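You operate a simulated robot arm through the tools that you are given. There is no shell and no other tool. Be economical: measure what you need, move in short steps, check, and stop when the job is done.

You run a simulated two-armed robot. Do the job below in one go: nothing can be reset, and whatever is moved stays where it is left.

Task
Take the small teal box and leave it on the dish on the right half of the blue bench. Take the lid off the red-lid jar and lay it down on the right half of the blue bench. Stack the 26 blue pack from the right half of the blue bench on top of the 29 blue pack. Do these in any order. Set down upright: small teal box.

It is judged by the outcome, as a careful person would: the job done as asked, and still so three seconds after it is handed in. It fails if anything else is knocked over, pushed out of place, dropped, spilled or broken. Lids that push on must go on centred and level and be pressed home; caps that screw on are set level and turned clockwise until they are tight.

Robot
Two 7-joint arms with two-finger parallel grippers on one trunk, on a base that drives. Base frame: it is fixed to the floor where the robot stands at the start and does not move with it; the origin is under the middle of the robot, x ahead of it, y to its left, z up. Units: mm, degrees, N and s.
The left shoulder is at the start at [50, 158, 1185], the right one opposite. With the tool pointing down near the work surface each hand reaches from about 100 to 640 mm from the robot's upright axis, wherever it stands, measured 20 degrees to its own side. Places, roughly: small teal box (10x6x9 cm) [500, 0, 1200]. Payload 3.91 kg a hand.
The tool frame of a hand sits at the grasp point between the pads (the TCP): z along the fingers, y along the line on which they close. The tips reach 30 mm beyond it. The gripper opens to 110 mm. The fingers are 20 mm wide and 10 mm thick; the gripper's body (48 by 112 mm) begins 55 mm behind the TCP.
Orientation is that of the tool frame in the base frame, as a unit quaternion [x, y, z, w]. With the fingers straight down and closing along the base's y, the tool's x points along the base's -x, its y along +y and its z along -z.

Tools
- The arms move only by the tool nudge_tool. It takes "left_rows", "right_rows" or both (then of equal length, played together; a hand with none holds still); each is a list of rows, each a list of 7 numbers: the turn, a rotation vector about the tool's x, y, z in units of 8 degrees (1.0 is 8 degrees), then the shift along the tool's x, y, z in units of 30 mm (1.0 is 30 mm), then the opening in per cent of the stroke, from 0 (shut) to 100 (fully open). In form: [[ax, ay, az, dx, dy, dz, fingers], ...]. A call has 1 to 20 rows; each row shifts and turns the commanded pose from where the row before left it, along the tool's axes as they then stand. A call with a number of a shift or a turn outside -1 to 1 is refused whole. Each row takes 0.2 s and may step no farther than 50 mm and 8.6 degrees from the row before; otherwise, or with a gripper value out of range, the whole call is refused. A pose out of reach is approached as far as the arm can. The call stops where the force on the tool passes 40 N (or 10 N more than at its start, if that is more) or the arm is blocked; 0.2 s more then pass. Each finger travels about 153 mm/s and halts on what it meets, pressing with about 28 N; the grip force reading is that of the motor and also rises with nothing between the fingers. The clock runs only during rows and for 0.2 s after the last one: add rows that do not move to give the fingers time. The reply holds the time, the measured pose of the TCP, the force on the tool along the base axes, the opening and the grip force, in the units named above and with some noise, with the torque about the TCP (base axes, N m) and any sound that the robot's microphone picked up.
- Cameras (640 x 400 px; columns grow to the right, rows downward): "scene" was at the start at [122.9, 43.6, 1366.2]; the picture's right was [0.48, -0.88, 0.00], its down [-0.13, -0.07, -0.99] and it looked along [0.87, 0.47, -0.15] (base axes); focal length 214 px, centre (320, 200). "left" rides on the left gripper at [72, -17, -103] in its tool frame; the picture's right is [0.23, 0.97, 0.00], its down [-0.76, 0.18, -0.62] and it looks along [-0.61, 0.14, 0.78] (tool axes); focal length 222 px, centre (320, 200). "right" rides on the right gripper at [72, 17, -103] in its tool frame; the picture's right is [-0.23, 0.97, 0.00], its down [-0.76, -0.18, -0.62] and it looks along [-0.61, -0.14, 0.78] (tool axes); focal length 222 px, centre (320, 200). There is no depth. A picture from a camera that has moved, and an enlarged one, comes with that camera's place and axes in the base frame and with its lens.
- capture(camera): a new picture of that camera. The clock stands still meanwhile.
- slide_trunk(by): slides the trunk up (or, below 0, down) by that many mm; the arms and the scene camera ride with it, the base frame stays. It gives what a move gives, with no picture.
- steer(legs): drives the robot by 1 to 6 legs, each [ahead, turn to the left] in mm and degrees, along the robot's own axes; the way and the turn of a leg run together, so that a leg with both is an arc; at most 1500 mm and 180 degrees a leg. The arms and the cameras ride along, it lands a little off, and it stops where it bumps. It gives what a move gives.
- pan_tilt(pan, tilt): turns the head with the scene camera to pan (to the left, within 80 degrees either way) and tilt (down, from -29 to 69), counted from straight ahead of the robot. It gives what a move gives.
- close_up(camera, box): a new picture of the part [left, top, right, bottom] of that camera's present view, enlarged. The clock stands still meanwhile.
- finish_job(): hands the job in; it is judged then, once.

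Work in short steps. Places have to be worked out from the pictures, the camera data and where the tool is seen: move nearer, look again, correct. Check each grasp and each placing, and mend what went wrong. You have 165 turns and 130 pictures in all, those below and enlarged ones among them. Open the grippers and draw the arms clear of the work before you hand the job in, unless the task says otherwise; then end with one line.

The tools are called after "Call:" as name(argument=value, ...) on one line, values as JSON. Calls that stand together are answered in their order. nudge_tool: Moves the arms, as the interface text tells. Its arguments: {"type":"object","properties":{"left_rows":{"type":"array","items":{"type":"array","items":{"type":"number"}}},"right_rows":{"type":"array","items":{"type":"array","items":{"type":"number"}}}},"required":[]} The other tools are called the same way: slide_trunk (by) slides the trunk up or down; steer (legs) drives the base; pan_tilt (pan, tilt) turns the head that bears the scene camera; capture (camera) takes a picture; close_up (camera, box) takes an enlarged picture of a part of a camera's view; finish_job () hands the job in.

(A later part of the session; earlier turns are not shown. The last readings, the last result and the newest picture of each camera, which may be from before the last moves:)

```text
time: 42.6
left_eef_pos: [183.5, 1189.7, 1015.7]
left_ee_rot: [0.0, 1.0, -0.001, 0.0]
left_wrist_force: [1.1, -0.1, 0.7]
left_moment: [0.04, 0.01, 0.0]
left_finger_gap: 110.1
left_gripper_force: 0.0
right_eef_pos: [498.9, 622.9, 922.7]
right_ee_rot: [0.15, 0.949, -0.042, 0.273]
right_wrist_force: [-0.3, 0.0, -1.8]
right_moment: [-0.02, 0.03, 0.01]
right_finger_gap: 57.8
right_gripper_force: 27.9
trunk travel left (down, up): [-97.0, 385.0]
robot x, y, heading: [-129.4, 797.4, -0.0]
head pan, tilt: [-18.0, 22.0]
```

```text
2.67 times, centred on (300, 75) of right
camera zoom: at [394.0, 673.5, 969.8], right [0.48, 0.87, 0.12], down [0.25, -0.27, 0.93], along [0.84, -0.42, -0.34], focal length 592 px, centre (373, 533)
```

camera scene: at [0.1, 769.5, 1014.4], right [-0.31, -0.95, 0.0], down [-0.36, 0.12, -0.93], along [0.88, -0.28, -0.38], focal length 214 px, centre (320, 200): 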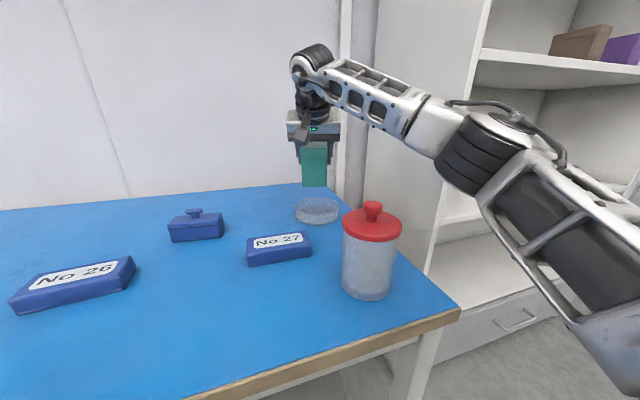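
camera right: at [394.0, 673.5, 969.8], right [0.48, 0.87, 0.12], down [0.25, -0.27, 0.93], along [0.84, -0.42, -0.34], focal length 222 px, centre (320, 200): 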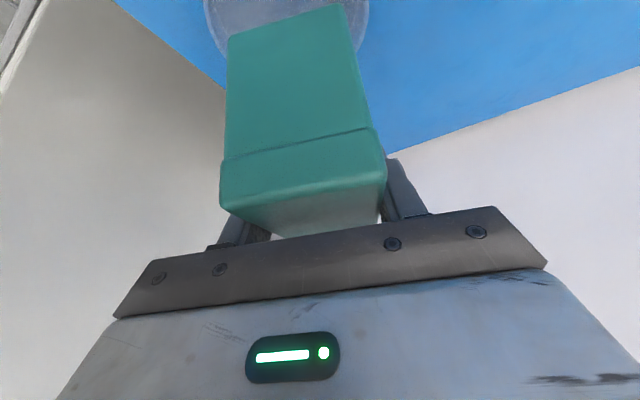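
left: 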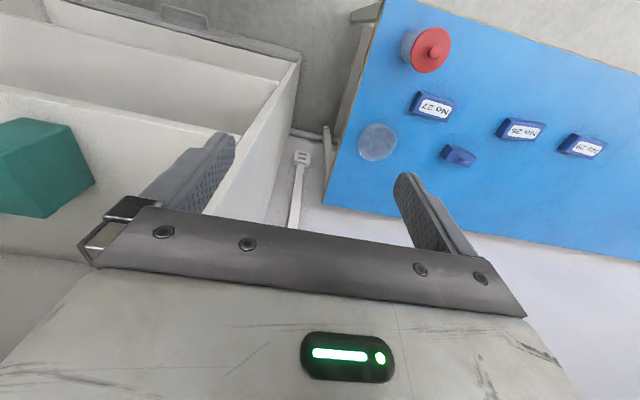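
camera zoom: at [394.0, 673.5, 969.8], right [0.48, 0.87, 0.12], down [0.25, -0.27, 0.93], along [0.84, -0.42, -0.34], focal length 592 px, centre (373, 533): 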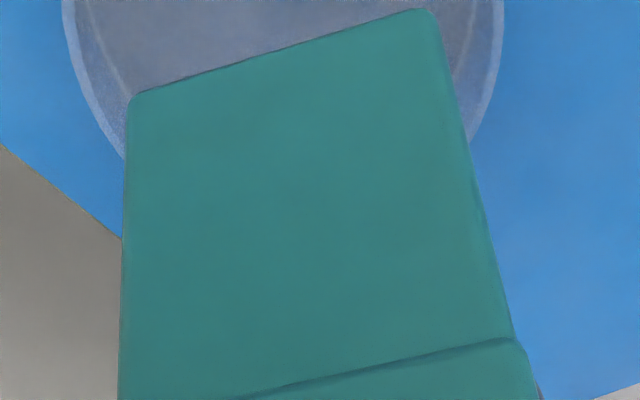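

Both cameras agree on a dish centre near (495, 618) with the rim at z≈786. The box must go back 10 mm and right 6 mm; I also lower it 45 mm, leaving about 20 mm above the rim.

Call:
nudge_tool(right_rows=[[0, 0, 0, 0.283, -0.213, -0.177, 10], [0, 0, 0, 0.265, 0, 0.424, 10], [0, 0, 0, 0.265, 0, 0.424, 10], [0, 0, 0, 0.265, 0, 0.424, 10], [0, 0, 0, 0, 0, 0, 10]])

Call:
close_up(camera="scene", box=[260, 130, 380, 230])

Call:
close_up(camera="right", box=[180, 0, 420, 150])

```text
time: 43.8
left_eef_pos: [184.1, 1189.4, 1016.1]
left_ee_rot: [-0.001, 1.0, 0.0, 0.0]
left_wrist_force: [-0.4, 0.0, 0.4]
left_moment: [-0.01, 0.03, -0.02]
left_finger_gap: 110.0
left_gripper_force: 0.1
right_eef_pos: [488.5, 618.3, 875.2]
right_ee_rot: [0.149, 0.95, -0.042, 0.273]
right_wrist_force: [0.4, 0.1, -2.3]
right_moment: [0.0, 0.01, -0.01]
right_finger_gap: 57.7
right_gripper_force: 28.4
trunk travel left (down, up): [-97.0, 385.0]
robot x, y, heading: [-128.6, 799.6, -0.0]
head pan, tilt: [-18.0, 22.0]
```

```text
4.00 times, centred on (320, 180) of scene
camera zoom: at [0.1, 769.5, 1014.4], right [-0.31, -0.95, 0.0], down [-0.36, 0.12, -0.93], along [0.88, -0.28, -0.37], focal length 858 px, centre (320, 280)
```

zoom: 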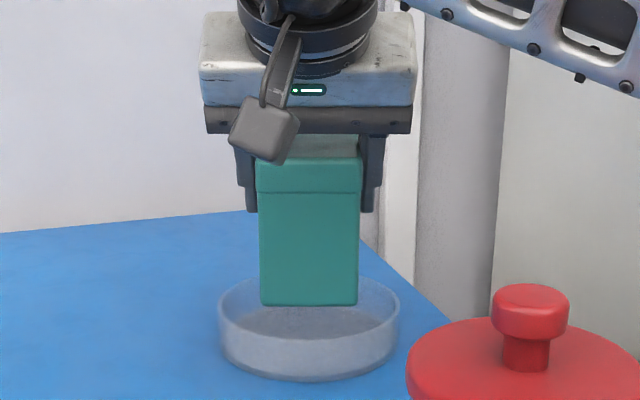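

```text
2.67 times, centred on (300, 75) of right
camera zoom: at [382.2, 670.1, 925.0], right [0.48, 0.87, 0.12], down [0.25, -0.27, 0.93], along [0.84, -0.42, -0.34], focal length 592 px, centre (373, 533)
```

zoom: 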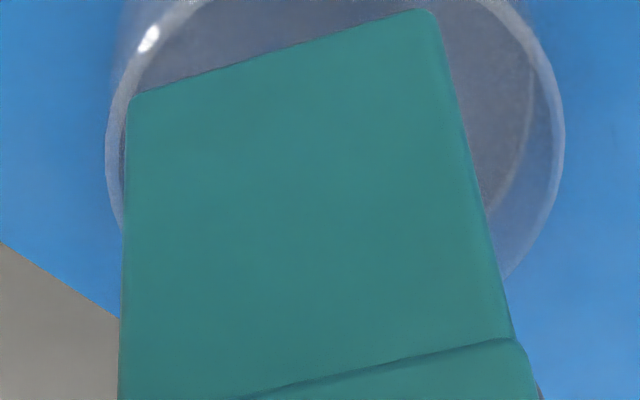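

Measured box centre is (490, 618) against dish (494, 618). I shift 3 mm forward and lower in small steps to the rim level, watching the force.

Call:
nudge_tool(right_rows=[[0, 0, 0, -0.09, 0.03, 0.057, 10], [0, 0, 0, 0.07, 0, 0.113, 10], [0, 0, 0, 0.07, 0, 0.113, 10], [0, 0, 0, 0.07, 0, 0.113, 10], [0, 0, 0, 0, 0, 0, 10]])

Call:
close_up(camera="scene", box=[260, 130, 380, 230])

Call:
close_up(camera="right", box=[180, 0, 420, 150])

```text
time: 45.0
left_eef_pos: [184.3, 1190.1, 1016.5]
left_ee_rot: [-0.001, 1.0, -0.001, 0.001]
left_wrist_force: [-0.4, 0.4, -0.7]
left_moment: [0.0, -0.02, 0.01]
left_finger_gap: 110.1
left_gripper_force: 0.1
right_eef_pos: [490.4, 619.1, 864.5]
right_ee_rot: [0.15, 0.95, -0.042, 0.272]
right_wrist_force: [0.0, 0.6, -0.8]
right_moment: [0.0, -0.02, 0.01]
right_finger_gap: 57.9
right_gripper_force: 27.7
trunk travel left (down, up): [-97.0, 385.0]
robot x, y, heading: [-127.7, 799.0, 0.1]
head pan, tilt: [-18.0, 22.0]
```

```text
4.00 times, centred on (320, 180) of scene
camera zoom: at [0.1, 769.5, 1014.4], right [-0.31, -0.95, 0.0], down [-0.36, 0.12, -0.93], along [0.88, -0.28, -0.37], focal length 858 px, centre (320, 280)
```

zoom: 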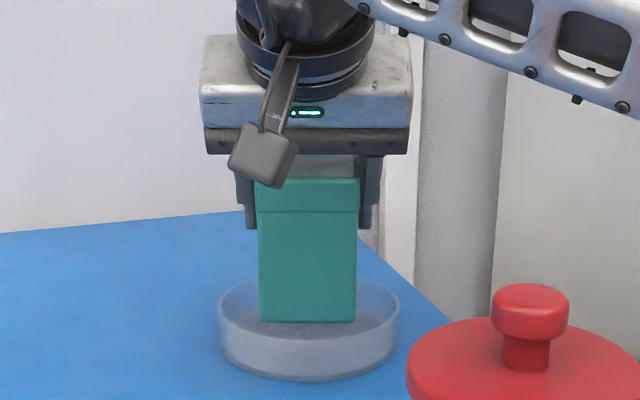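

```text
2.67 times, centred on (300, 75) of right
camera zoom: at [385.7, 670.0, 912.9], right [0.48, 0.87, 0.12], down [0.25, -0.27, 0.93], along [0.84, -0.42, -0.34], focal length 592 px, centre (373, 533)
```

zoom: 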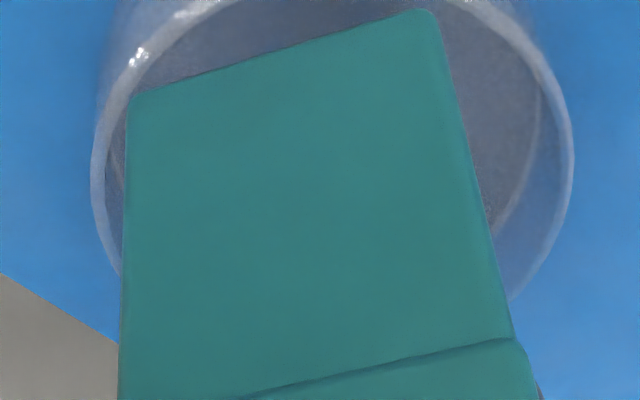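

Well centred. I keep lowering in small steps.

Call:
nudge_tool(right_rows=[[0, 0, 0, 0.053, 0, 0.085, 10], [0, 0, 0, 0.053, 0, 0.085, 10], [0, 0, 0, 0.053, 0, 0.085, 10], [0, 0, 0, 0, 0, 0, 10]])

Call:
close_up(camera="right", box=[180, 0, 420, 150])

```text
time: 46.0
left_eef_pos: [183.8, 1190.2, 1015.7]
left_ee_rot: [-0.001, 1.0, -0.001, 0.0]
left_wrist_force: [0.3, 0.5, 0.8]
left_moment: [-0.01, 0.0, 0.02]
left_finger_gap: 110.2
left_gripper_force: 0.1
right_eef_pos: [491.6, 619.6, 856.3]
right_ee_rot: [0.151, 0.949, -0.042, 0.272]
right_wrist_force: [0.2, -0.1, 1.0]
right_moment: [-0.01, 0.13, 0.0]
right_finger_gap: 57.9
right_gripper_force: 27.6
trunk travel left (down, up): [-97.0, 385.0]
robot x, y, heading: [-128.1, 796.8, -0.1]
head pan, tilt: [-18.0, 22.0]
```

```text
2.67 times, centred on (300, 75) of right
camera zoom: at [386.0, 670.5, 904.1], right [0.48, 0.87, 0.12], down [0.24, -0.27, 0.93], along [0.84, -0.42, -0.34], focal length 592 px, centre (373, 533)
```

zoom: 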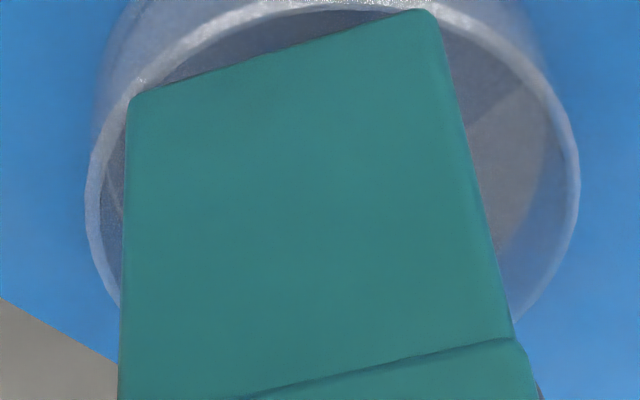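

A slight contact appeared, and its torque points to the near corners, so the box sits about 2 mm too far back. I raise 4 mm, shift 2 mm forward, and lower again.

Call:
nudge_tool(right_rows=[[0, 0, 0, -0.07, 0, -0.113, 10], [0, 0, 0, -0.062, -0.01, 0.039, 10], [0, 0, 0, 0.053, 0, 0.085, 10], [0, 0, 0, 0.053, 0, 0.085, 10], [0, 0, 0, 0, 0, 0, 10]])

Call:
close_up(camera="right", box=[180, 0, 420, 150])

```text
time: 47.2
left_eef_pos: [183.0, 1189.1, 1016.1]
left_ee_rot: [-0.001, 1.0, 0.0, 0.001]
left_wrist_force: [-0.1, -0.2, -0.9]
left_moment: [-0.04, 0.02, 0.0]
left_finger_gap: 110.0
left_gripper_force: 0.0
right_eef_pos: [492.3, 619.3, 856.0]
right_ee_rot: [0.151, 0.949, -0.043, 0.274]
right_wrist_force: [0.2, -1.6, 11.1]
right_moment: [-0.18, 0.58, 0.05]
right_finger_gap: 57.7
right_gripper_force: 28.0
trunk travel left (down, up): [-97.0, 385.0]
robot x, y, heading: [-128.7, 798.3, -0.0]
head pan, tilt: [-18.0, 22.0]
```

```text
2.67 times, centred on (300, 75) of right
camera zoom: at [387.4, 669.8, 903.8], right [0.48, 0.87, 0.12], down [0.24, -0.27, 0.93], along [0.84, -0.42, -0.34], focal length 592 px, centre (373, 533)
```

zoom: 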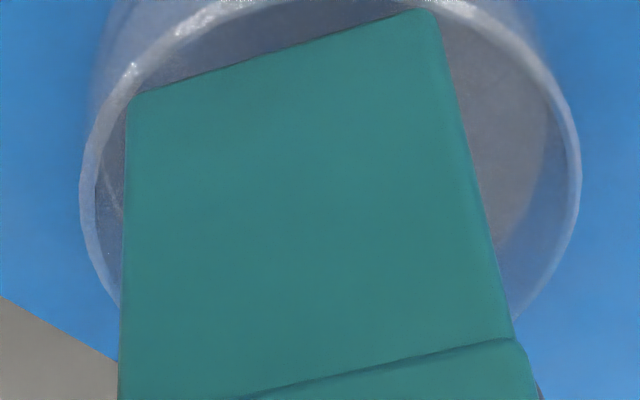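

The torque places the contact at the near right corner. I raise, shift 2 mm forward and 2 mm left, and lower again.

Call:
nudge_tool(right_rows=[[0, 0, 0, -0.1, 0, -0.16, 10], [0, 0, 0, -0.062, 0.067, 0.039, 10], [0, 0, 0, 0.053, 0, 0.085, 10], [0, 0, 0, 0.053, 0, 0.085, 10], [0, 0, 0, 0, 0, 0, 10]])

Call:
close_up(camera="right", box=[180, 0, 420, 150])

```text
time: 48.4
left_eef_pos: [181.8, 1189.2, 1017.0]
left_ee_rot: [-0.001, 1.0, -0.001, 0.001]
left_wrist_force: [0.5, 0.2, -0.8]
left_moment: [0.01, -0.02, -0.02]
left_finger_gap: 109.8
left_gripper_force: 0.1
right_eef_pos: [495.1, 620.3, 856.0]
right_ee_rot: [0.15, 0.949, -0.042, 0.275]
right_wrist_force: [1.1, 0.3, 17.1]
right_moment: [-0.07, 0.77, -0.02]
right_finger_gap: 57.8
right_gripper_force: 28.3
trunk travel left (down, up): [-97.0, 385.0]
robot x, y, heading: [-129.0, 799.8, -0.0]
head pan, tilt: [-18.0, 22.0]
```

```text
2.67 times, centred on (300, 75) of right
camera zoom: at [389.3, 670.6, 903.5], right [0.48, 0.87, 0.13], down [0.24, -0.27, 0.93], along [0.84, -0.42, -0.34], focal length 592 px, centre (373, 533)
```

zoom: 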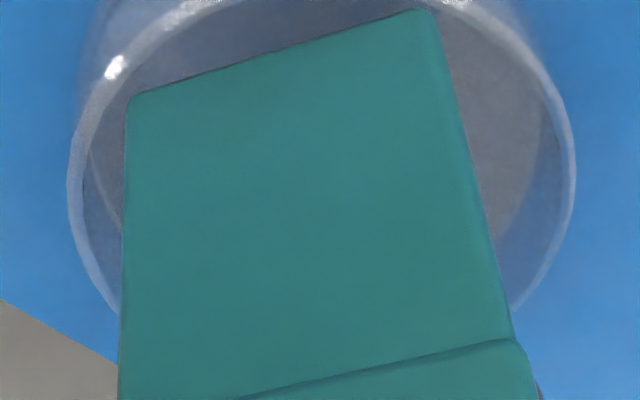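

I check how the box sits inside the rim from the scene camera.

Call:
close_up(camera="scene", box=[280, 170, 350, 230])

Call:
capture(camera="left")

```text
6.67 times, centred on (315, 200) of scene
camera zoom: at [-1.1, 769.9, 1014.9], right [-0.31, -0.95, 0.0], down [-0.36, 0.11, -0.93], along [0.88, -0.29, -0.37], focal length 1430 px, centre (353, 200)
```

zoom: 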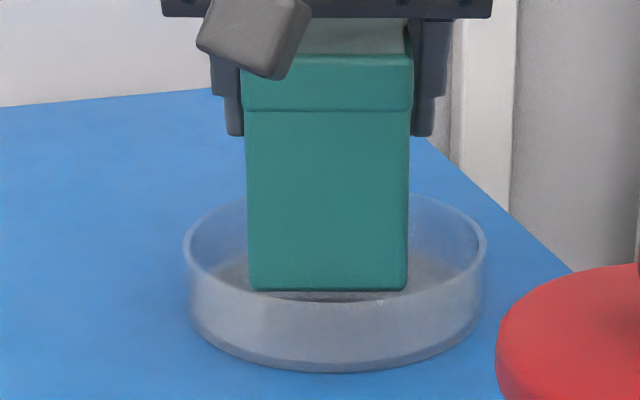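

```text
86 pictures are left
camera left: at [109.6, 1173.6, 1119.9], right [-0.23, 0.97, 0.0], down [0.76, 0.18, 0.62], along [0.61, 0.14, -0.78], focal length 222 px, centre (320, 200)
```

left: 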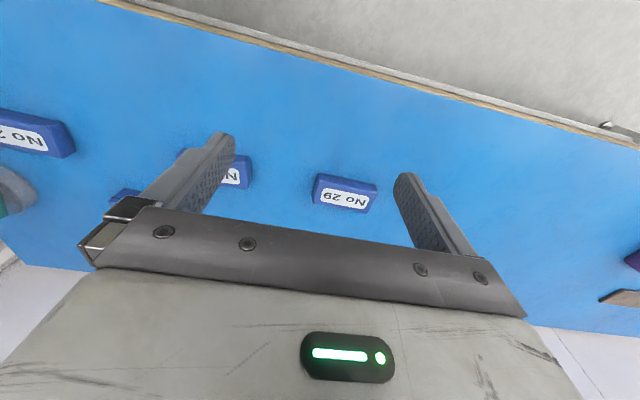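

Measurements suggest the body is slightly narrower than the lid, so the true box centre is a few mm nearer to me than assumed. I raise, go 3 mm further forward and 1 mm right, and lower again.

Call:
nudge_tool(right_rows=[[0, 0, 0, -0.1, 0, -0.16, 10], [0, 0, 0, -0.09, -0.033, 0.056, 10], [0, 0, 0, 0.053, 0, 0.085, 10], [0, 0, 0, 0.053, 0, 0.085, 10], [0, 0, 0, 0, 0, 0, 10]])

Call:
close_up(camera="scene", box=[280, 170, 350, 230])

```text
time: 49.6
left_eef_pos: [182.0, 1190.7, 1016.5]
left_ee_rot: [-0.001, 1.0, -0.001, 0.001]
left_wrist_force: [0.3, 0.1, 0.7]
left_moment: [0.0, 0.0, -0.01]
left_finger_gap: 109.9
left_gripper_force: 0.0
right_eef_pos: [498.1, 618.0, 855.3]
right_ee_rot: [0.15, 0.949, -0.042, 0.276]
right_wrist_force: [-1.9, -3.0, 18.2]
right_moment: [-0.16, 0.76, -0.04]
right_finger_gap: 58.0
right_gripper_force: 27.8
trunk travel left (down, up): [-97.0, 385.0]
robot x, y, heading: [-129.1, 796.3, 0.3]
head pan, tilt: [-18.0, 22.0]
```

```text
6.67 times, centred on (315, 200) of scene
camera zoom: at [-1.4, 769.7, 1014.9], right [-0.31, -0.95, 0.0], down [-0.35, 0.11, -0.93], along [0.88, -0.29, -0.37], focal length 1430 px, centre (353, 200)
```

zoom: 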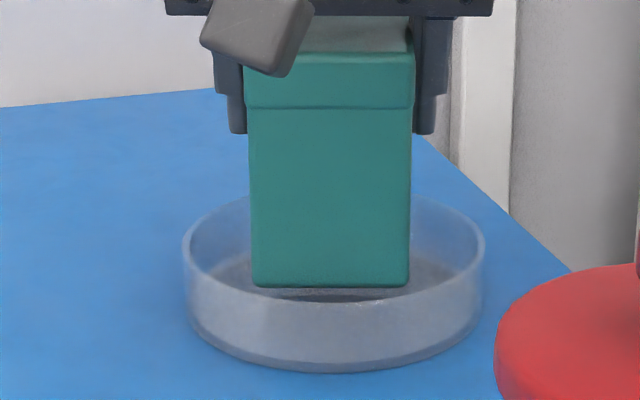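

Contact persists near the rim level. I zoom hard on the interface to see whether the box is inside or on the rim.

Call:
close_up(camera="scene", box=[296, 190, 336, 215])

Call:
close_up(camera="right", box=[200, 0, 360, 100])

```text
16.00 times, centred on (316, 202) of scene
camera zoom: at [-1.4, 769.7, 1014.9], right [-0.31, -0.95, 0.0], down [-0.35, 0.11, -0.93], along [0.88, -0.29, -0.37], focal length 3432 px, centre (384, 160)
```

zoom: 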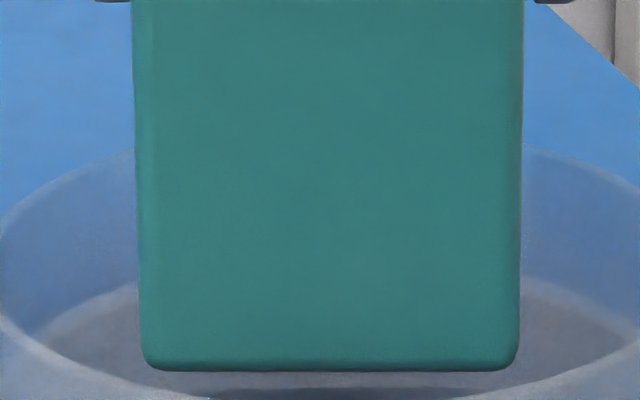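

```text
4.00 times, centred on (280, 50) of right
camera zoom: at [392.4, 668.7, 903.4], right [0.48, 0.87, 0.12], down [0.24, -0.27, 0.93], along [0.84, -0.42, -0.34], focal length 888 px, centre (480, 800)
```

zoom: 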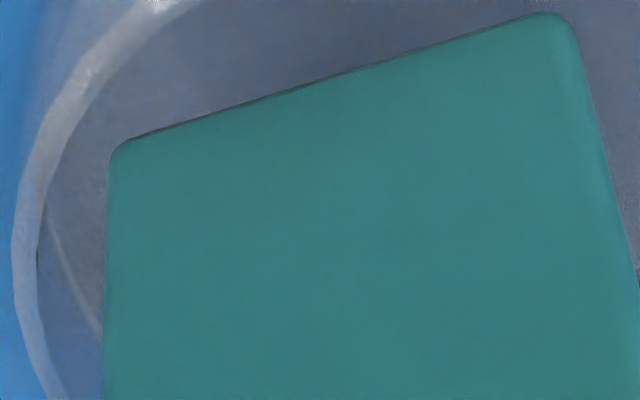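

The near corners are clearly inside the rim now, so the contact is at the far side and the moment sign is opposite to what I assumed. I raise, move 5 mm back, and lower again.

Call:
nudge_tool(right_rows=[[0, 0, 0, -0.1, 0, -0.16, 10], [0, 0, 0, 0.141, 0, -0.088, 10], [0, 0, 0, 0.06, 0, 0.096, 10], [0, 0, 0, 0.046, 0, 0.074, 10], [0, 0, 0, 0, 0, 0, 10]])

Call:
close_up(camera="right", box=[180, 0, 420, 150])

```text
time: 50.8
left_eef_pos: [182.6, 1189.4, 1016.2]
left_ee_rot: [-0.001, 1.0, -0.001, 0.001]
left_wrist_force: [-0.5, -0.3, 0.1]
left_moment: [0.01, -0.01, -0.01]
left_finger_gap: 110.1
left_gripper_force: 0.1
right_eef_pos: [492.4, 619.8, 856.1]
right_ee_rot: [0.15, 0.949, -0.042, 0.275]
right_wrist_force: [-0.3, -0.4, 21.3]
right_moment: [-0.11, 0.63, 0.03]
right_finger_gap: 57.8
right_gripper_force: 28.0
trunk travel left (down, up): [-97.0, 385.0]
robot x, y, heading: [-130.1, 795.5, 0.2]
head pan, tilt: [-18.0, 22.0]
```

```text
2.67 times, centred on (300, 75) of right
camera zoom: at [387.5, 670.4, 903.2], right [0.48, 0.87, 0.13], down [0.24, -0.27, 0.93], along [0.84, -0.42, -0.34], focal length 592 px, centre (373, 533)
```

zoom: 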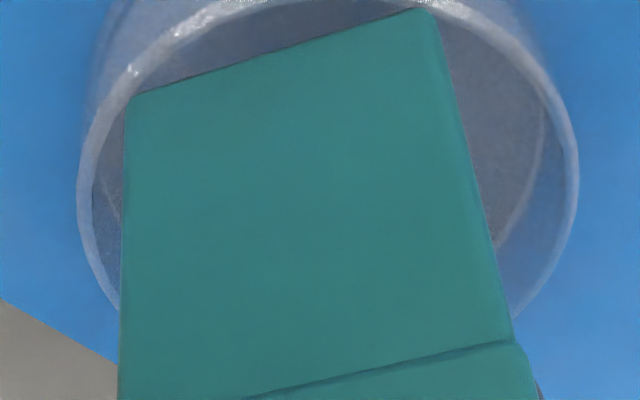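

The contact height doesn't change with position, so the box bears on the dish's top plane; it is centred within about 2 mm. I ease the pressing force and open gently, then look.

Call:
nudge_tool(right_rows=[[0, 0, 0, -0.014, 0, -0.022, 10], [0, 0, 0, -0.009, 0, -0.014, 10], [0, 0, 0, 0, 0, 0, 10]])

```text
time: 51.6
left_eef_pos: [181.9, 1190.2, 1016.5]
left_ee_rot: [-0.001, 1.0, -0.001, 0.001]
left_wrist_force: [-0.1, -0.4, 0.5]
left_moment: [0.01, -0.01, 0.01]
left_finger_gap: 110.0
left_gripper_force: 0.0
right_eef_pos: [493.7, 619.1, 856.7]
right_ee_rot: [0.15, 0.949, -0.042, 0.275]
right_wrist_force: [0.7, -0.6, 21.3]
right_moment: [-0.09, -0.02, 0.01]
right_finger_gap: 57.7
right_gripper_force: 28.3
trunk travel left (down, up): [-97.0, 385.0]
robot x, y, heading: [-126.8, 799.4, 0.1]
head pan, tilt: [-18.0, 22.0]
```

Torque is now near zero under the same load, which means broad support. I ease a bit more and then open.

Call:
nudge_tool(right_rows=[[0, 0, 0, -0.014, 0, -0.022, 10], [0, 0, 0, -0.009, 0, -0.014, 10], [0, 0, 0, 0, 0, 0, 10], [0, 0, 0, 0, 0, 0, 54], [0, 0, 0, 0, 0, 0, 56], [0, 0, 0, 0, 0, 0, 60], [0, 0, 0, 0, 0, 0, 60]])

Call:
close_up(camera="scene", box=[270, 150, 360, 230])

Call:
capture(camera="right")

```text
time: 53.2
left_eef_pos: [183.4, 1189.4, 1016.4]
left_ee_rot: [-0.001, 1.0, 0.0, 0.0]
left_wrist_force: [0.2, -0.3, -0.4]
left_moment: [0.01, 0.0, -0.02]
left_finger_gap: 110.2
left_gripper_force: 0.0
right_eef_pos: [494.0, 618.9, 853.4]
right_ee_rot: [0.151, 0.949, -0.042, 0.273]
right_wrist_force: [0.3, 0.4, -0.3]
right_moment: [-0.01, -0.01, 0.02]
right_finger_gap: 66.1
right_gripper_force: 0.0
trunk travel left (down, up): [-97.0, 385.0]
robot x, y, heading: [-131.3, 800.1, 0.3]
head pan, tilt: [-18.0, 22.0]
```

```text
5.00 times, centred on (315, 190) of scene
camera zoom: at [-0.1, 769.5, 1014.5], right [-0.31, -0.95, 0.0], down [-0.36, 0.12, -0.93], along [0.88, -0.28, -0.37], focal length 1072 px, centre (345, 250)
```

zoom: 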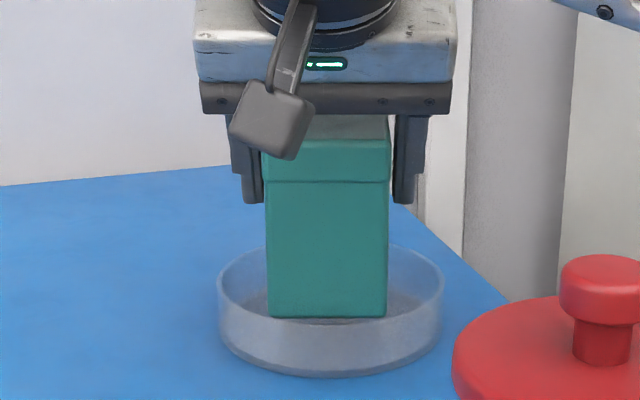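

```text
80 pictures are left
camera right: at [389.2, 670.2, 902.4], right [0.48, 0.87, 0.12], down [0.25, -0.27, 0.93], along [0.84, -0.42, -0.34], focal length 222 px, centre (320, 200)
```

right: 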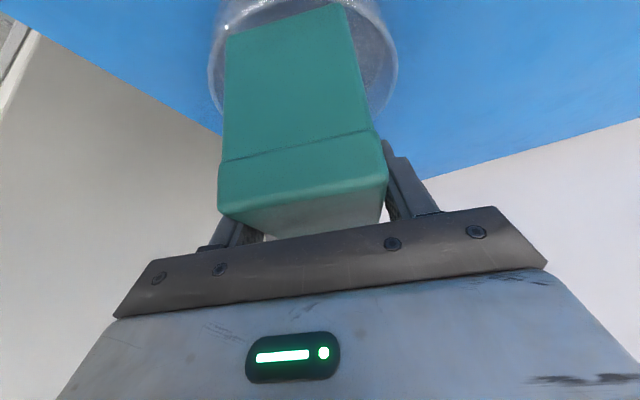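

The box stands upright on the dish. I open wider and withdraw straight up.

Call:
nudge_tool(right_rows=[[0, 0, 0, 0, 0, 0, 75], [0, 0, 0, 0, 0, 0, 80], [0, 0, 0, -0.2, 0, -0.32, 80], [0, 0, 0, -0.42, 0, -0.68, 80], [0, 0, 0, -0.42, 0, -0.68, 80], [0, 0, 0, -0.42, 0, -0.68, 80], [0, 0, 0, -0.42, 0, -0.68, 80], [0, 0, 0, -0.42, 0, -0.68, 80], [0, 0, 0, 0, 0, 0, 80]])

Call:
close_up(camera="scene", box=[230, 100, 430, 300])

```text
time: 55.2
left_eef_pos: [183.9, 1190.3, 1016.2]
left_ee_rot: [0.0, 1.0, -0.001, 0.0]
left_wrist_force: [-0.4, 0.1, 0.5]
left_moment: [-0.02, -0.03, -0.01]
left_finger_gap: 110.0
left_gripper_force: 0.2
right_eef_pos: [494.5, 619.9, 985.8]
right_ee_rot: [0.151, 0.95, -0.042, 0.271]
right_wrist_force: [-0.6, -0.2, -0.5]
right_moment: [-0.02, 0.02, -0.03]
right_finger_gap: 88.1
right_gripper_force: 0.0
trunk travel left (down, up): [-97.0, 385.0]
robot x, y, heading: [-129.9, 796.9, 0.2]
head pan, tilt: [-18.0, 22.0]
```

```text
2.00 times, centred on (330, 200) of scene
camera zoom: at [-0.1, 769.5, 1014.5], right [-0.31, -0.95, 0.0], down [-0.36, 0.12, -0.93], along [0.88, -0.28, -0.37], focal length 429 px, centre (300, 200)
```

zoom: 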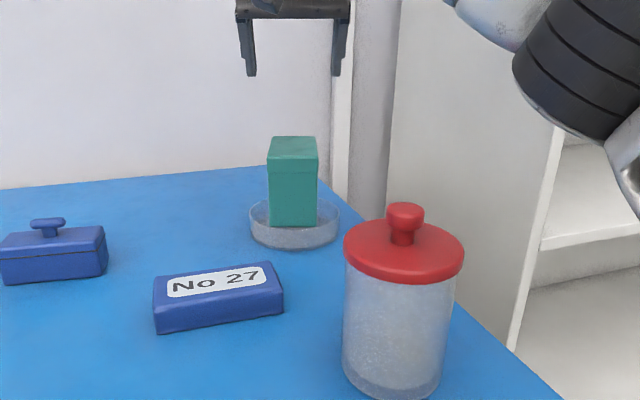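

The box stands fine. The lid axis is about (225, 623), disc top z≈879, knob about 25 mm wide with its top at z≈905. I unpitch the right hand to point down and move it above the jar.

Call:
nudge_tool(right_rows=[[0, 1, 0, 0.5, 0, -0.2, 80], [0, 1, 0, 0.5, 0, -0.2, 80], [0, 1, 0, 0.5, 0, -0.2, 80], [0, 0.95, 0, 0.5, 0, 0, 80], [0, 0, 0, 0.95, -0.38, 0, 80], [0, 0, 0, 0.95, -0.38, 0, 80], [0, 0, 0, 0.95, -0.38, 0, 80], [0, 0, 0, 0.95, -0.38, 0, 80], [0, 0, 0, 0.95, -0.38, 0, 80], [0, 0, 0, 0.95, -0.38, 0, 80], [0, 0, 0, 0, 0, 0, 80]])

Call:
capture(camera="scene")

Call:
capture(camera="right")

```text
time: 57.6
left_eef_pos: [182.8, 1189.0, 1016.6]
left_ee_rot: [-0.001, 1.0, -0.001, -0.001]
left_wrist_force: [-0.3, 0.7, 0.4]
left_moment: [0.02, -0.01, -0.01]
left_finger_gap: 110.2
left_gripper_force: 0.0
right_eef_pos: [248.9, 622.9, 964.5]
right_ee_rot: [0.156, 0.987, -0.005, 0.038]
right_wrist_force: [-0.3, -0.4, 0.3]
right_moment: [0.03, 0.01, 0.0]
right_finger_gap: 88.3
right_gripper_force: 0.0
right hand out of reach, approached as far as the arm can: row 3, 4
trunk travel left (down, up): [-97.0, 385.0]
robot x, y, heading: [-127.5, 799.3, 0.2]
head pan, tilt: [-18.0, 22.0]
```

```text
78 pictures are left
camera scene: at [-0.1, 769.5, 1014.5], right [-0.31, -0.95, 0.0], down [-0.36, 0.12, -0.93], along [0.88, -0.28, -0.37], focal length 214 px, centre (320, 200)
```

scene: 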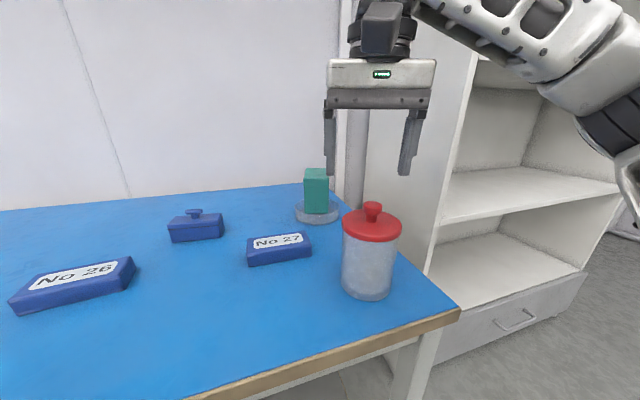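

```text
77 pictures are left
camera right: at [177.9, 662.6, 1060.7], right [0.52, 0.86, 0.02], down [0.62, -0.39, 0.68], along [0.59, -0.34, -0.73], focal length 222 px, centre (320, 200)
```

right: 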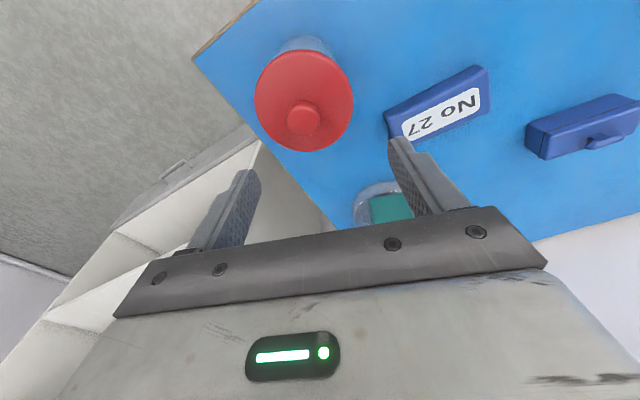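

Knob axis comes out at (227.5, 622). I correct the leftover 4° pitch, centre over it, and descend partway with narrower fingers.

Call:
nudge_tool(right_rows=[[0, 0.55, 0, 0.66, -0.25, 0, 60], [0, 0, 0, 0, 0, 0.4, 50], [0, 0, 0, 0, 0, 0.4, 50], [0, 0, 0, 0, 0, 0, 50]])

Call:
close_up(camera="scene", box=[300, 100, 460, 300])

Call:
capture(camera="right")

```text
time: 58.6
left_eef_pos: [183.5, 1189.8, 1017.1]
left_ee_rot: [0.0, 1.0, -0.001, 0.0]
left_wrist_force: [0.5, 0.0, 0.0]
left_moment: [-0.02, -0.02, 0.03]
left_finger_gap: 109.8
left_gripper_force: 0.1
right_eef_pos: [229.1, 623.4, 938.5]
right_ee_rot: [0.156, 0.988, 0.001, 0.0]
right_wrist_force: [0.3, -0.5, 0.1]
right_moment: [0.0, -0.03, 0.03]
right_finger_gap: 54.9
right_gripper_force: 0.1
trunk travel left (down, up): [-97.0, 385.0]
robot x, y, heading: [-129.6, 796.4, 0.2]
head pan, tilt: [-18.0, 22.0]
```

```text
2.00 times, centred on (380, 200) of scene
camera zoom: at [0.0, 769.5, 1014.5], right [-0.31, -0.95, 0.0], down [-0.36, 0.12, -0.93], along [0.88, -0.28, -0.37], focal length 429 px, centre (200, 200)
```

zoom: 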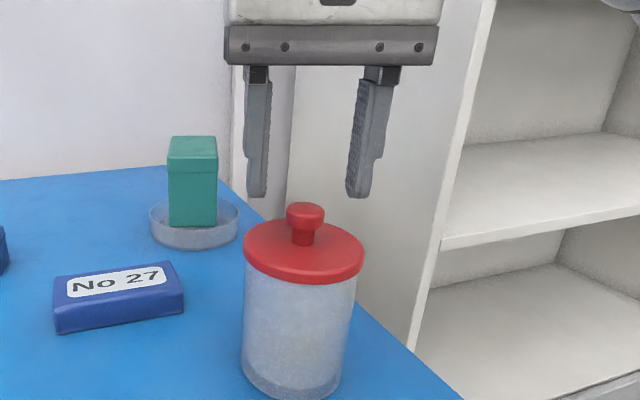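

```text
75 pictures are left
camera right: at [165.2, 659.8, 1041.1], right [0.52, 0.86, 0.0], down [0.67, -0.4, 0.62], along [0.53, -0.32, -0.78], focal length 222 px, centre (320, 200)
```

right: 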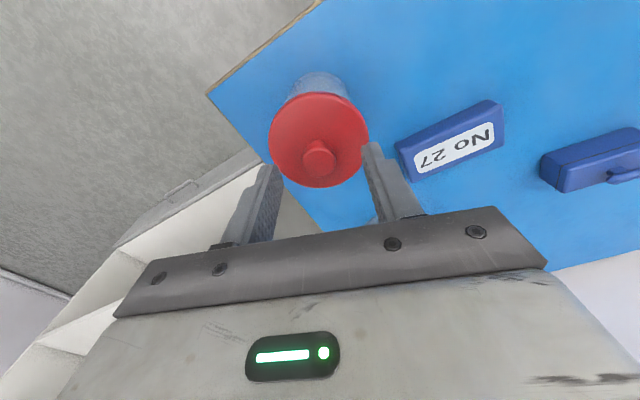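

The tips are centred on the knob. I descend 26 mm and close.

Call:
nudge_tool(right_rows=[[0, 0, 0, 0, -0.06, 0.45, 50], [0, 0, 0, 0, 0, 0.42, 50], [0, 0, 0, 0, 0, 0, 40], [0, 0, 0, 0, 0, 0, 30], [0, 0, 0, 0, 0, 0, 22], [0, 0, 0, 0, 0, 0, 10], [0, 0, 0, 0, 0, 0, 5]])

Call:
close_up(camera="scene", box=[300, 100, 460, 300])

```text
time: 60.2
left_eef_pos: [183.4, 1189.4, 1016.7]
left_ee_rot: [-0.001, 1.0, -0.001, 0.0]
left_wrist_force: [0.4, 0.9, -0.4]
left_moment: [0.02, 0.03, 0.0]
left_finger_gap: 110.0
left_gripper_force: 0.1
right_eef_pos: [227.7, 619.4, 911.2]
right_ee_rot: [0.156, 0.988, 0.001, 0.0]
right_wrist_force: [0.2, 0.1, 0.2]
right_moment: [0.01, -0.04, 0.0]
right_finger_gap: 24.3
right_gripper_force: 28.2
trunk travel left (down, up): [-97.0, 385.0]
robot x, y, heading: [-130.6, 799.4, 0.1]
head pan, tilt: [-18.0, 22.0]
heard: snap
```

```text
2.00 times, centred on (380, 200) of scene
camera zoom: at [-0.1, 769.5, 1014.5], right [-0.31, -0.95, 0.0], down [-0.36, 0.12, -0.93], along [0.88, -0.28, -0.37], focal length 429 px, centre (200, 200)
```

zoom: 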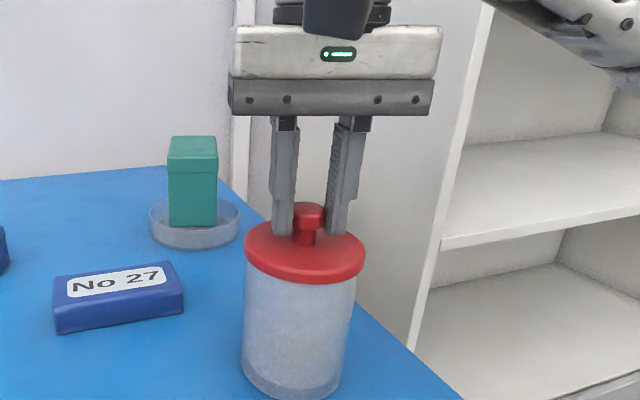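

The knob is gripped (24 mm) and I heard a snap, so the lid may have come free. I lift slowly by 8 mm and check whether the jar comes along.

Call:
nudge_tool(right_rows=[[0, 0, 0, 0, 0, -0.07, 5], [0, 0, 0, 0, 0, -0.07, 5], [0, 0, 0, 0, 0, -0.07, 5], [0, 0, 0, 0, 0, -0.07, 5], [0, 0, 0, 0, 0, 0, 5]])

Call:
close_up(camera="scene", box=[300, 100, 460, 300])

```text
time: 61.4
left_eef_pos: [183.1, 1189.8, 1015.6]
left_ee_rot: [-0.001, 1.0, 0.0, 0.0]
left_wrist_force: [-0.5, -0.5, -0.8]
left_moment: [0.0, -0.02, 0.0]
left_finger_gap: 110.2
left_gripper_force: 0.1
right_eef_pos: [227.0, 620.2, 921.5]
right_ee_rot: [0.156, 0.988, 0.001, 0.001]
right_wrist_force: [-0.2, 0.0, -1.0]
right_moment: [0.01, 0.03, -0.02]
right_finger_gap: 24.4
right_gripper_force: 27.4
trunk travel left (down, up): [-97.0, 385.0]
robot x, y, heading: [-129.2, 794.1, 0.1]
head pan, tilt: [-18.0, 22.0]
```

```text
2.00 times, centred on (380, 200) of scene
camera zoom: at [-0.1, 769.5, 1014.5], right [-0.31, -0.95, 0.0], down [-0.36, 0.12, -0.93], along [0.88, -0.28, -0.37], focal length 429 px, centre (200, 200)
```

zoom: 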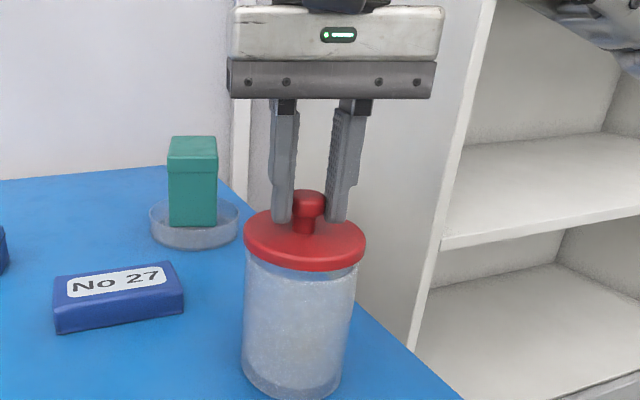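

The lid comes off cleanly and the jar stays put. I raise it well clear and carry it to a free spot at about (235, 800).

Call:
nudge_tool(right_rows=[[0, 0, 0, 0, 0, -0.4, 5], [0, 0, 0, 0, 0, -0.6, 5], [0, 0, 0, 0, 0, -0.6, 5], [0, 0, 0, 0, 0, -0.4, 5], [0, 0, 0, 0.229, 0.827, 0, 5], [0, 0, 0, 0.229, 0.827, 0, 5], [0, 0, 0, 0.229, 0.827, 0, 5], [0, 0, 0, 0.229, 0.827, 0, 5], [0, 0, 0, 0.229, 0.827, 0, 5], [0, 0, 0, 0.229, 0.827, 0, 5], [0, 0, 0, 0.229, 0.827, 0, 5], [0, 0, 0, 0, 0, 0, 5]])

Call:
pan_tilt(pan=0, tilt=40)

Call:
capture(camera="scene")

Call:
capture(camera="right")

```text
time: 64.0
left_eef_pos: [184.2, 1188.9, 1017.1]
left_ee_rot: [-0.001, 1.0, -0.001, 0.0]
left_wrist_force: [0.1, -0.1, 1.1]
left_moment: [0.03, -0.04, 0.0]
left_finger_gap: 109.5
left_gripper_force: 0.0
right_eef_pos: [232.8, 800.7, 983.2]
right_ee_rot: [0.156, 0.988, 0.001, 0.001]
right_wrist_force: [0.0, -0.1, 0.0]
right_moment: [0.0, 0.04, 0.01]
right_finger_gap: 24.5
right_gripper_force: 28.3
trunk travel left (down, up): [-97.0, 385.0]
robot x, y, heading: [-126.8, 799.5, 0.2]
head pan, tilt: [-18.0, 22.0]
```

```text
time: 64.8
left_eef_pos: [185.0, 1190.7, 1016.7]
left_ee_rot: [-0.001, 1.0, -0.001, 0.0]
left_wrist_force: [-0.3, -0.3, 0.2]
left_moment: [-0.01, 0.02, -0.03]
left_finger_gap: 110.0
left_gripper_force: 0.1
right_eef_pos: [233.4, 800.1, 981.6]
right_ee_rot: [0.156, 0.988, 0.001, 0.001]
right_wrist_force: [-0.4, 0.0, -0.5]
right_moment: [0.02, -0.03, 0.04]
right_finger_gap: 24.2
right_gripper_force: 27.9
trunk travel left (down, up): [-97.0, 385.0]
robot x, y, heading: [-129.7, 799.4, -0.1]
head pan, tilt: [0.0, 40.0]
```

```text
72 pictures are left
camera scene: at [-3.3, 798.1, 986.3], right [0.0, -1.0, 0.0], down [-0.64, 0.0, -0.77], along [0.77, 0.0, -0.64], focal length 214 px, centre (320, 200)
```

scene: 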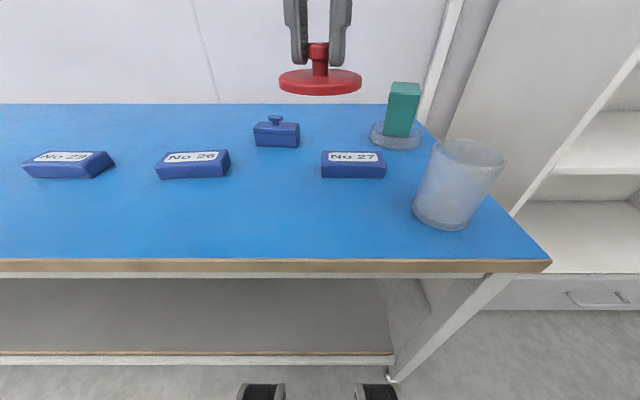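

```text
71 pictures are left
camera right: at [170.3, 838.4, 1084.4], right [0.52, 0.86, 0.0], down [0.67, -0.4, 0.62], along [0.53, -0.32, -0.78], focal length 222 px, centre (320, 200)
```

right: 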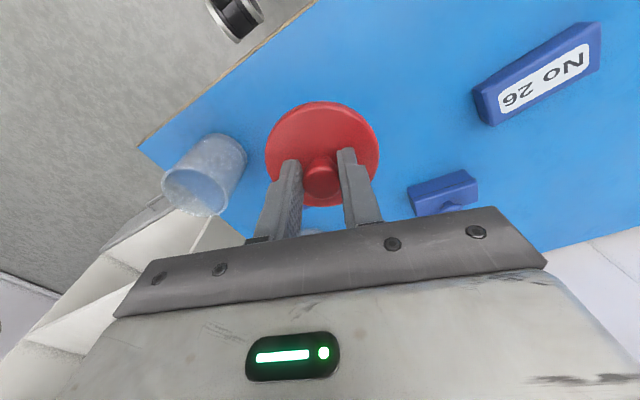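

The lid is a flat disc with its bottom about 46 mm below the TCP; the bench is near z≈762. I descend to just above it.

Call:
nudge_tool(right_rows=[[0, 0, 0, 0, 0, 0.8, 5], [0, 0, 0, 0, 0, 0.9, 5], [0, 0, 0, 0, 0, 0.9, 5], [0, 0, 0, 0, 0, 0.9, 5], [0, 0, 0, 0, 0, 0.9, 5], [0, 0, 0, 0, 0, 0.6, 5], [0, 0, 0, 0, 0, 0.3, 5], [0, 0, 0, 0, 0, 0, 5]])

Call:
capture(camera="scene")

```text
time: 66.6
left_eef_pos: [182.9, 1189.3, 1017.5]
left_ee_rot: [-0.001, 1.0, -0.001, 0.0]
left_wrist_force: [-0.4, 0.5, 0.2]
left_moment: [0.0, -0.02, 0.01]
left_finger_gap: 110.0
left_gripper_force: 0.1
right_eef_pos: [232.5, 800.4, 822.6]
right_ee_rot: [0.156, 0.988, 0.001, 0.0]
right_wrist_force: [-0.5, 0.2, 0.1]
right_moment: [0.01, 0.0, 0.02]
right_finger_gap: 24.4
right_gripper_force: 27.4
trunk travel left (down, up): [-97.0, 385.0]
robot x, y, heading: [-129.8, 797.0, -0.2]
head pan, tilt: [0.0, 40.0]
```

```text
70 pictures are left
camera scene: at [-3.3, 798.2, 986.3], right [0.0, -1.0, 0.0], down [-0.64, 0.0, -0.77], along [0.77, 0.0, -0.64], focal length 214 px, centre (320, 200)
```

scene: 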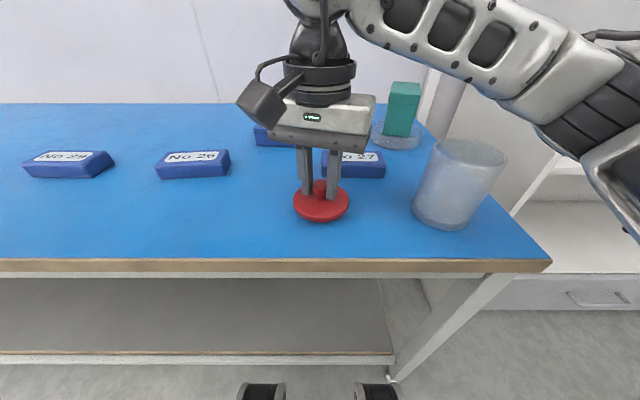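

Still free. I lower in 3 mm steps.

Call:
nudge_tool(right_rows=[[0, 0, 0, 0, 0, 0.1, 5], [0, 0, 0, 0, 0, 0.1, 5], [0, 0, 0, 0, 0, 0.1, 5], [0, 0, 0, 0, 0, 0, 5]])

```text
time: 67.6
left_eef_pos: [184.4, 1189.5, 1016.8]
left_ee_rot: [-0.001, 1.0, -0.001, 0.0]
left_wrist_force: [-0.2, -1.1, -0.2]
left_moment: [0.0, 0.01, -0.02]
left_finger_gap: 110.0
left_gripper_force: 0.2
right_eef_pos: [233.8, 802.3, 812.9]
right_ee_rot: [0.155, 0.988, 0.0, 0.0]
right_wrist_force: [0.4, 0.1, 0.0]
right_moment: [-0.02, -0.03, -0.01]
right_finger_gap: 24.4
right_gripper_force: 27.6
trunk travel left (down, up): [-97.0, 385.0]
robot x, y, heading: [-129.4, 799.1, 0.1]
head pan, tilt: [0.0, 40.0]
```

Still no contact, so I go on with finer steps.

Call:
nudge_tool(right_rows=[[0, 0, 0, 0, 0, 0.08, 5], [0, 0, 0, 0, 0, 0.08, 5], [0, 0, 0, 0, 0, 0.06, 5], [0, 0, 0, 0, 0, 0, 5]])

Call:
close_up(camera="scene", box=[270, 150, 370, 230])

```text
time: 68.6
left_eef_pos: [183.5, 1189.2, 1017.2]
left_ee_rot: [-0.001, 1.0, -0.001, 0.0]
left_wrist_force: [0.3, -0.2, 0.3]
left_moment: [-0.01, 0.01, -0.01]
left_finger_gap: 110.2
left_gripper_force: 0.1
right_eef_pos: [235.1, 801.6, 807.2]
right_ee_rot: [0.156, 0.988, 0.001, 0.0]
right_wrist_force: [0.8, -0.7, 4.4]
right_moment: [-0.04, 0.02, 0.0]
right_finger_gap: 24.5
right_gripper_force: 28.4
trunk travel left (down, up): [-97.0, 385.0]
robot x, y, heading: [-130.3, 796.3, 0.3]
head pan, tilt: [0.0, 40.0]
```

```text
5.00 times, centred on (320, 190) of scene
camera zoom: at [-3.5, 798.2, 986.4], right [0.0, -1.0, 0.0], down [-0.64, 0.0, -0.77], along [0.77, 0.0, -0.64], focal length 1072 px, centre (320, 250)
```

zoom: 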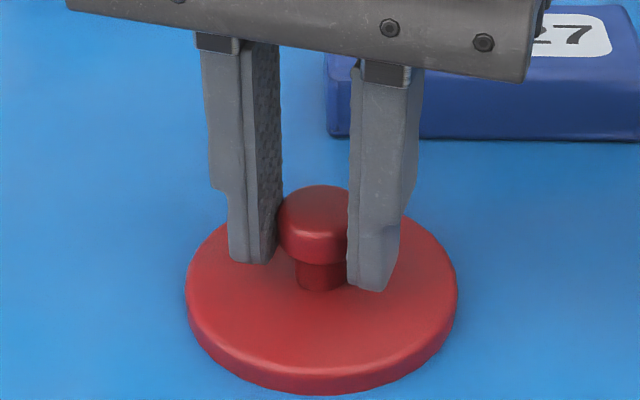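

Contact is made (4.4 N) and the lid lies flat. I open the fingers and rise.

Call:
nudge_tool(right_rows=[[0, 0, 0, 0, 0, 0, 30], [0, 0, 0, 0, 0, 0, 40], [0, 0, 0, 0, 0, 0, 45], [0, 0, 0, 0, 0, -0.4, 45], [0, 0, 0, 0, 0, -0.9, 45], [0, 0, 0, 0, 0, -0.9, 45], [0, 0, 0, 0, 0, -0.9, 45], [0, 0, 0, 0, 0, -0.9, 45], [0, 0, 0, 0, 0, -0.9, 45], [0, 0, 0, 0, 0, 0, 45]])

Call:
capture(camera="scene")

```text
time: 70.8
left_eef_pos: [183.5, 1189.4, 1017.6]
left_ee_rot: [-0.002, 1.0, -0.001, 0.0]
left_wrist_force: [0.4, -0.4, 0.1]
left_moment: [-0.02, 0.01, -0.01]
left_finger_gap: 110.1
left_gripper_force: 0.1
right_eef_pos: [234.9, 799.4, 953.7]
right_ee_rot: [0.156, 0.988, 0.001, 0.001]
right_wrist_force: [0.3, 0.0, -1.0]
right_moment: [-0.03, -0.02, 0.01]
right_finger_gap: 49.4
right_gripper_force: 0.0
trunk travel left (down, up): [-97.0, 385.0]
robot x, y, heading: [-130.5, 797.0, -0.1]
head pan, tilt: [0.0, 40.0]
```

```text
68 pictures are left
camera scene: at [-3.4, 798.2, 986.3], right [0.0, -1.0, 0.0], down [-0.64, 0.0, -0.77], along [0.77, 0.0, -0.64], focal length 214 px, centre (320, 200)
```

scene: 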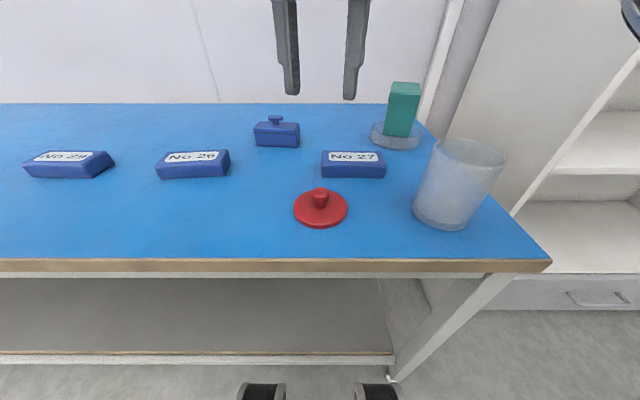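

The lid lies flat on the bench and the jar is undisturbed. Next are the packs: 26 near (374, 1046) and 29 near (374, 1303). I move the base left by about 285 mm so the left arm covers both.

Call:
steer(legs=[[-60, 0], [0, 90], [285, 0], [0, -90], [60, 0]])

Call:
pan_tilt(pan=10, tilt=40)

Call:
capture(camera="scene")

Call:
capture(camera="left")

```text
time: 81.6
left_eef_pos: [162.1, 1485.4, 1017.1]
left_ee_rot: [-0.015, 1.0, -0.001, 0.001]
left_wrist_force: [-0.2, 0.5, 0.2]
left_moment: [0.01, 0.01, 0.02]
left_finger_gap: 110.3
left_gripper_force: 0.1
right_eef_pos: [224.7, 1098.1, 954.0]
right_ee_rot: [0.141, 0.99, 0.0, 0.001]
right_wrist_force: [-0.1, -0.4, 0.0]
right_moment: [0.05, -0.03, 0.01]
right_finger_gap: 49.4
right_gripper_force: 0.0
trunk travel left (down, up): [-97.0, 385.0]
robot x, y, heading: [-138.5, 1086.6, 2.2]
head pan, tilt: [0.0, 40.0]
```

```text
time: 82.3
left_eef_pos: [162.5, 1487.8, 1016.5]
left_ee_rot: [-0.016, 1.0, -0.001, 0.001]
left_wrist_force: [-0.4, -0.1, -1.1]
left_moment: [-0.04, 0.0, -0.04]
left_finger_gap: 109.8
left_gripper_force: 0.0
right_eef_pos: [224.8, 1097.9, 951.7]
right_ee_rot: [0.141, 0.99, 0.001, 0.0]
right_wrist_force: [0.6, -0.9, -0.3]
right_moment: [0.03, 0.0, 0.01]
right_finger_gap: 49.4
right_gripper_force: 0.0
trunk travel left (down, up): [-97.0, 385.0]
robot x, y, heading: [-138.8, 1088.0, 1.7]
head pan, tilt: [10.0, 40.0]
```

```text
67 pictures are left
camera scene: at [-14.7, 1104.3, 986.3], right [0.2, -0.98, 0.0], down [-0.63, -0.13, -0.77], along [0.75, 0.16, -0.64], focal length 214 px, centre (320, 200)
```

scene: 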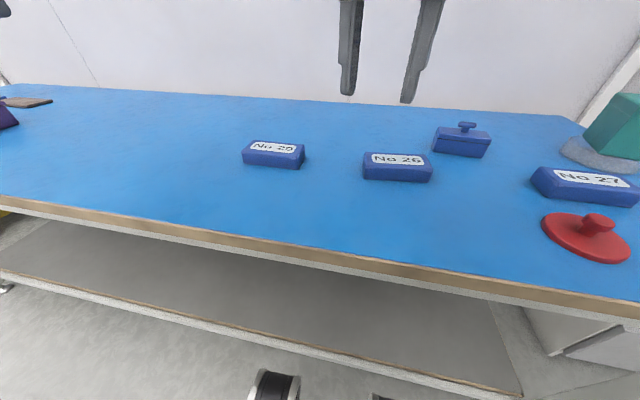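

```text
66 pictures are left
camera left: at [89.9, 1467.9, 1119.6], right [-0.26, 0.97, 0.0], down [0.76, 0.2, 0.62], along [0.6, 0.16, -0.78], focal length 222 px, centre (320, 200)
```

left: 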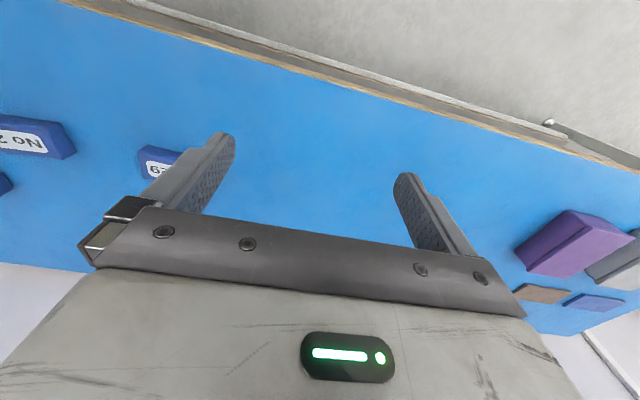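

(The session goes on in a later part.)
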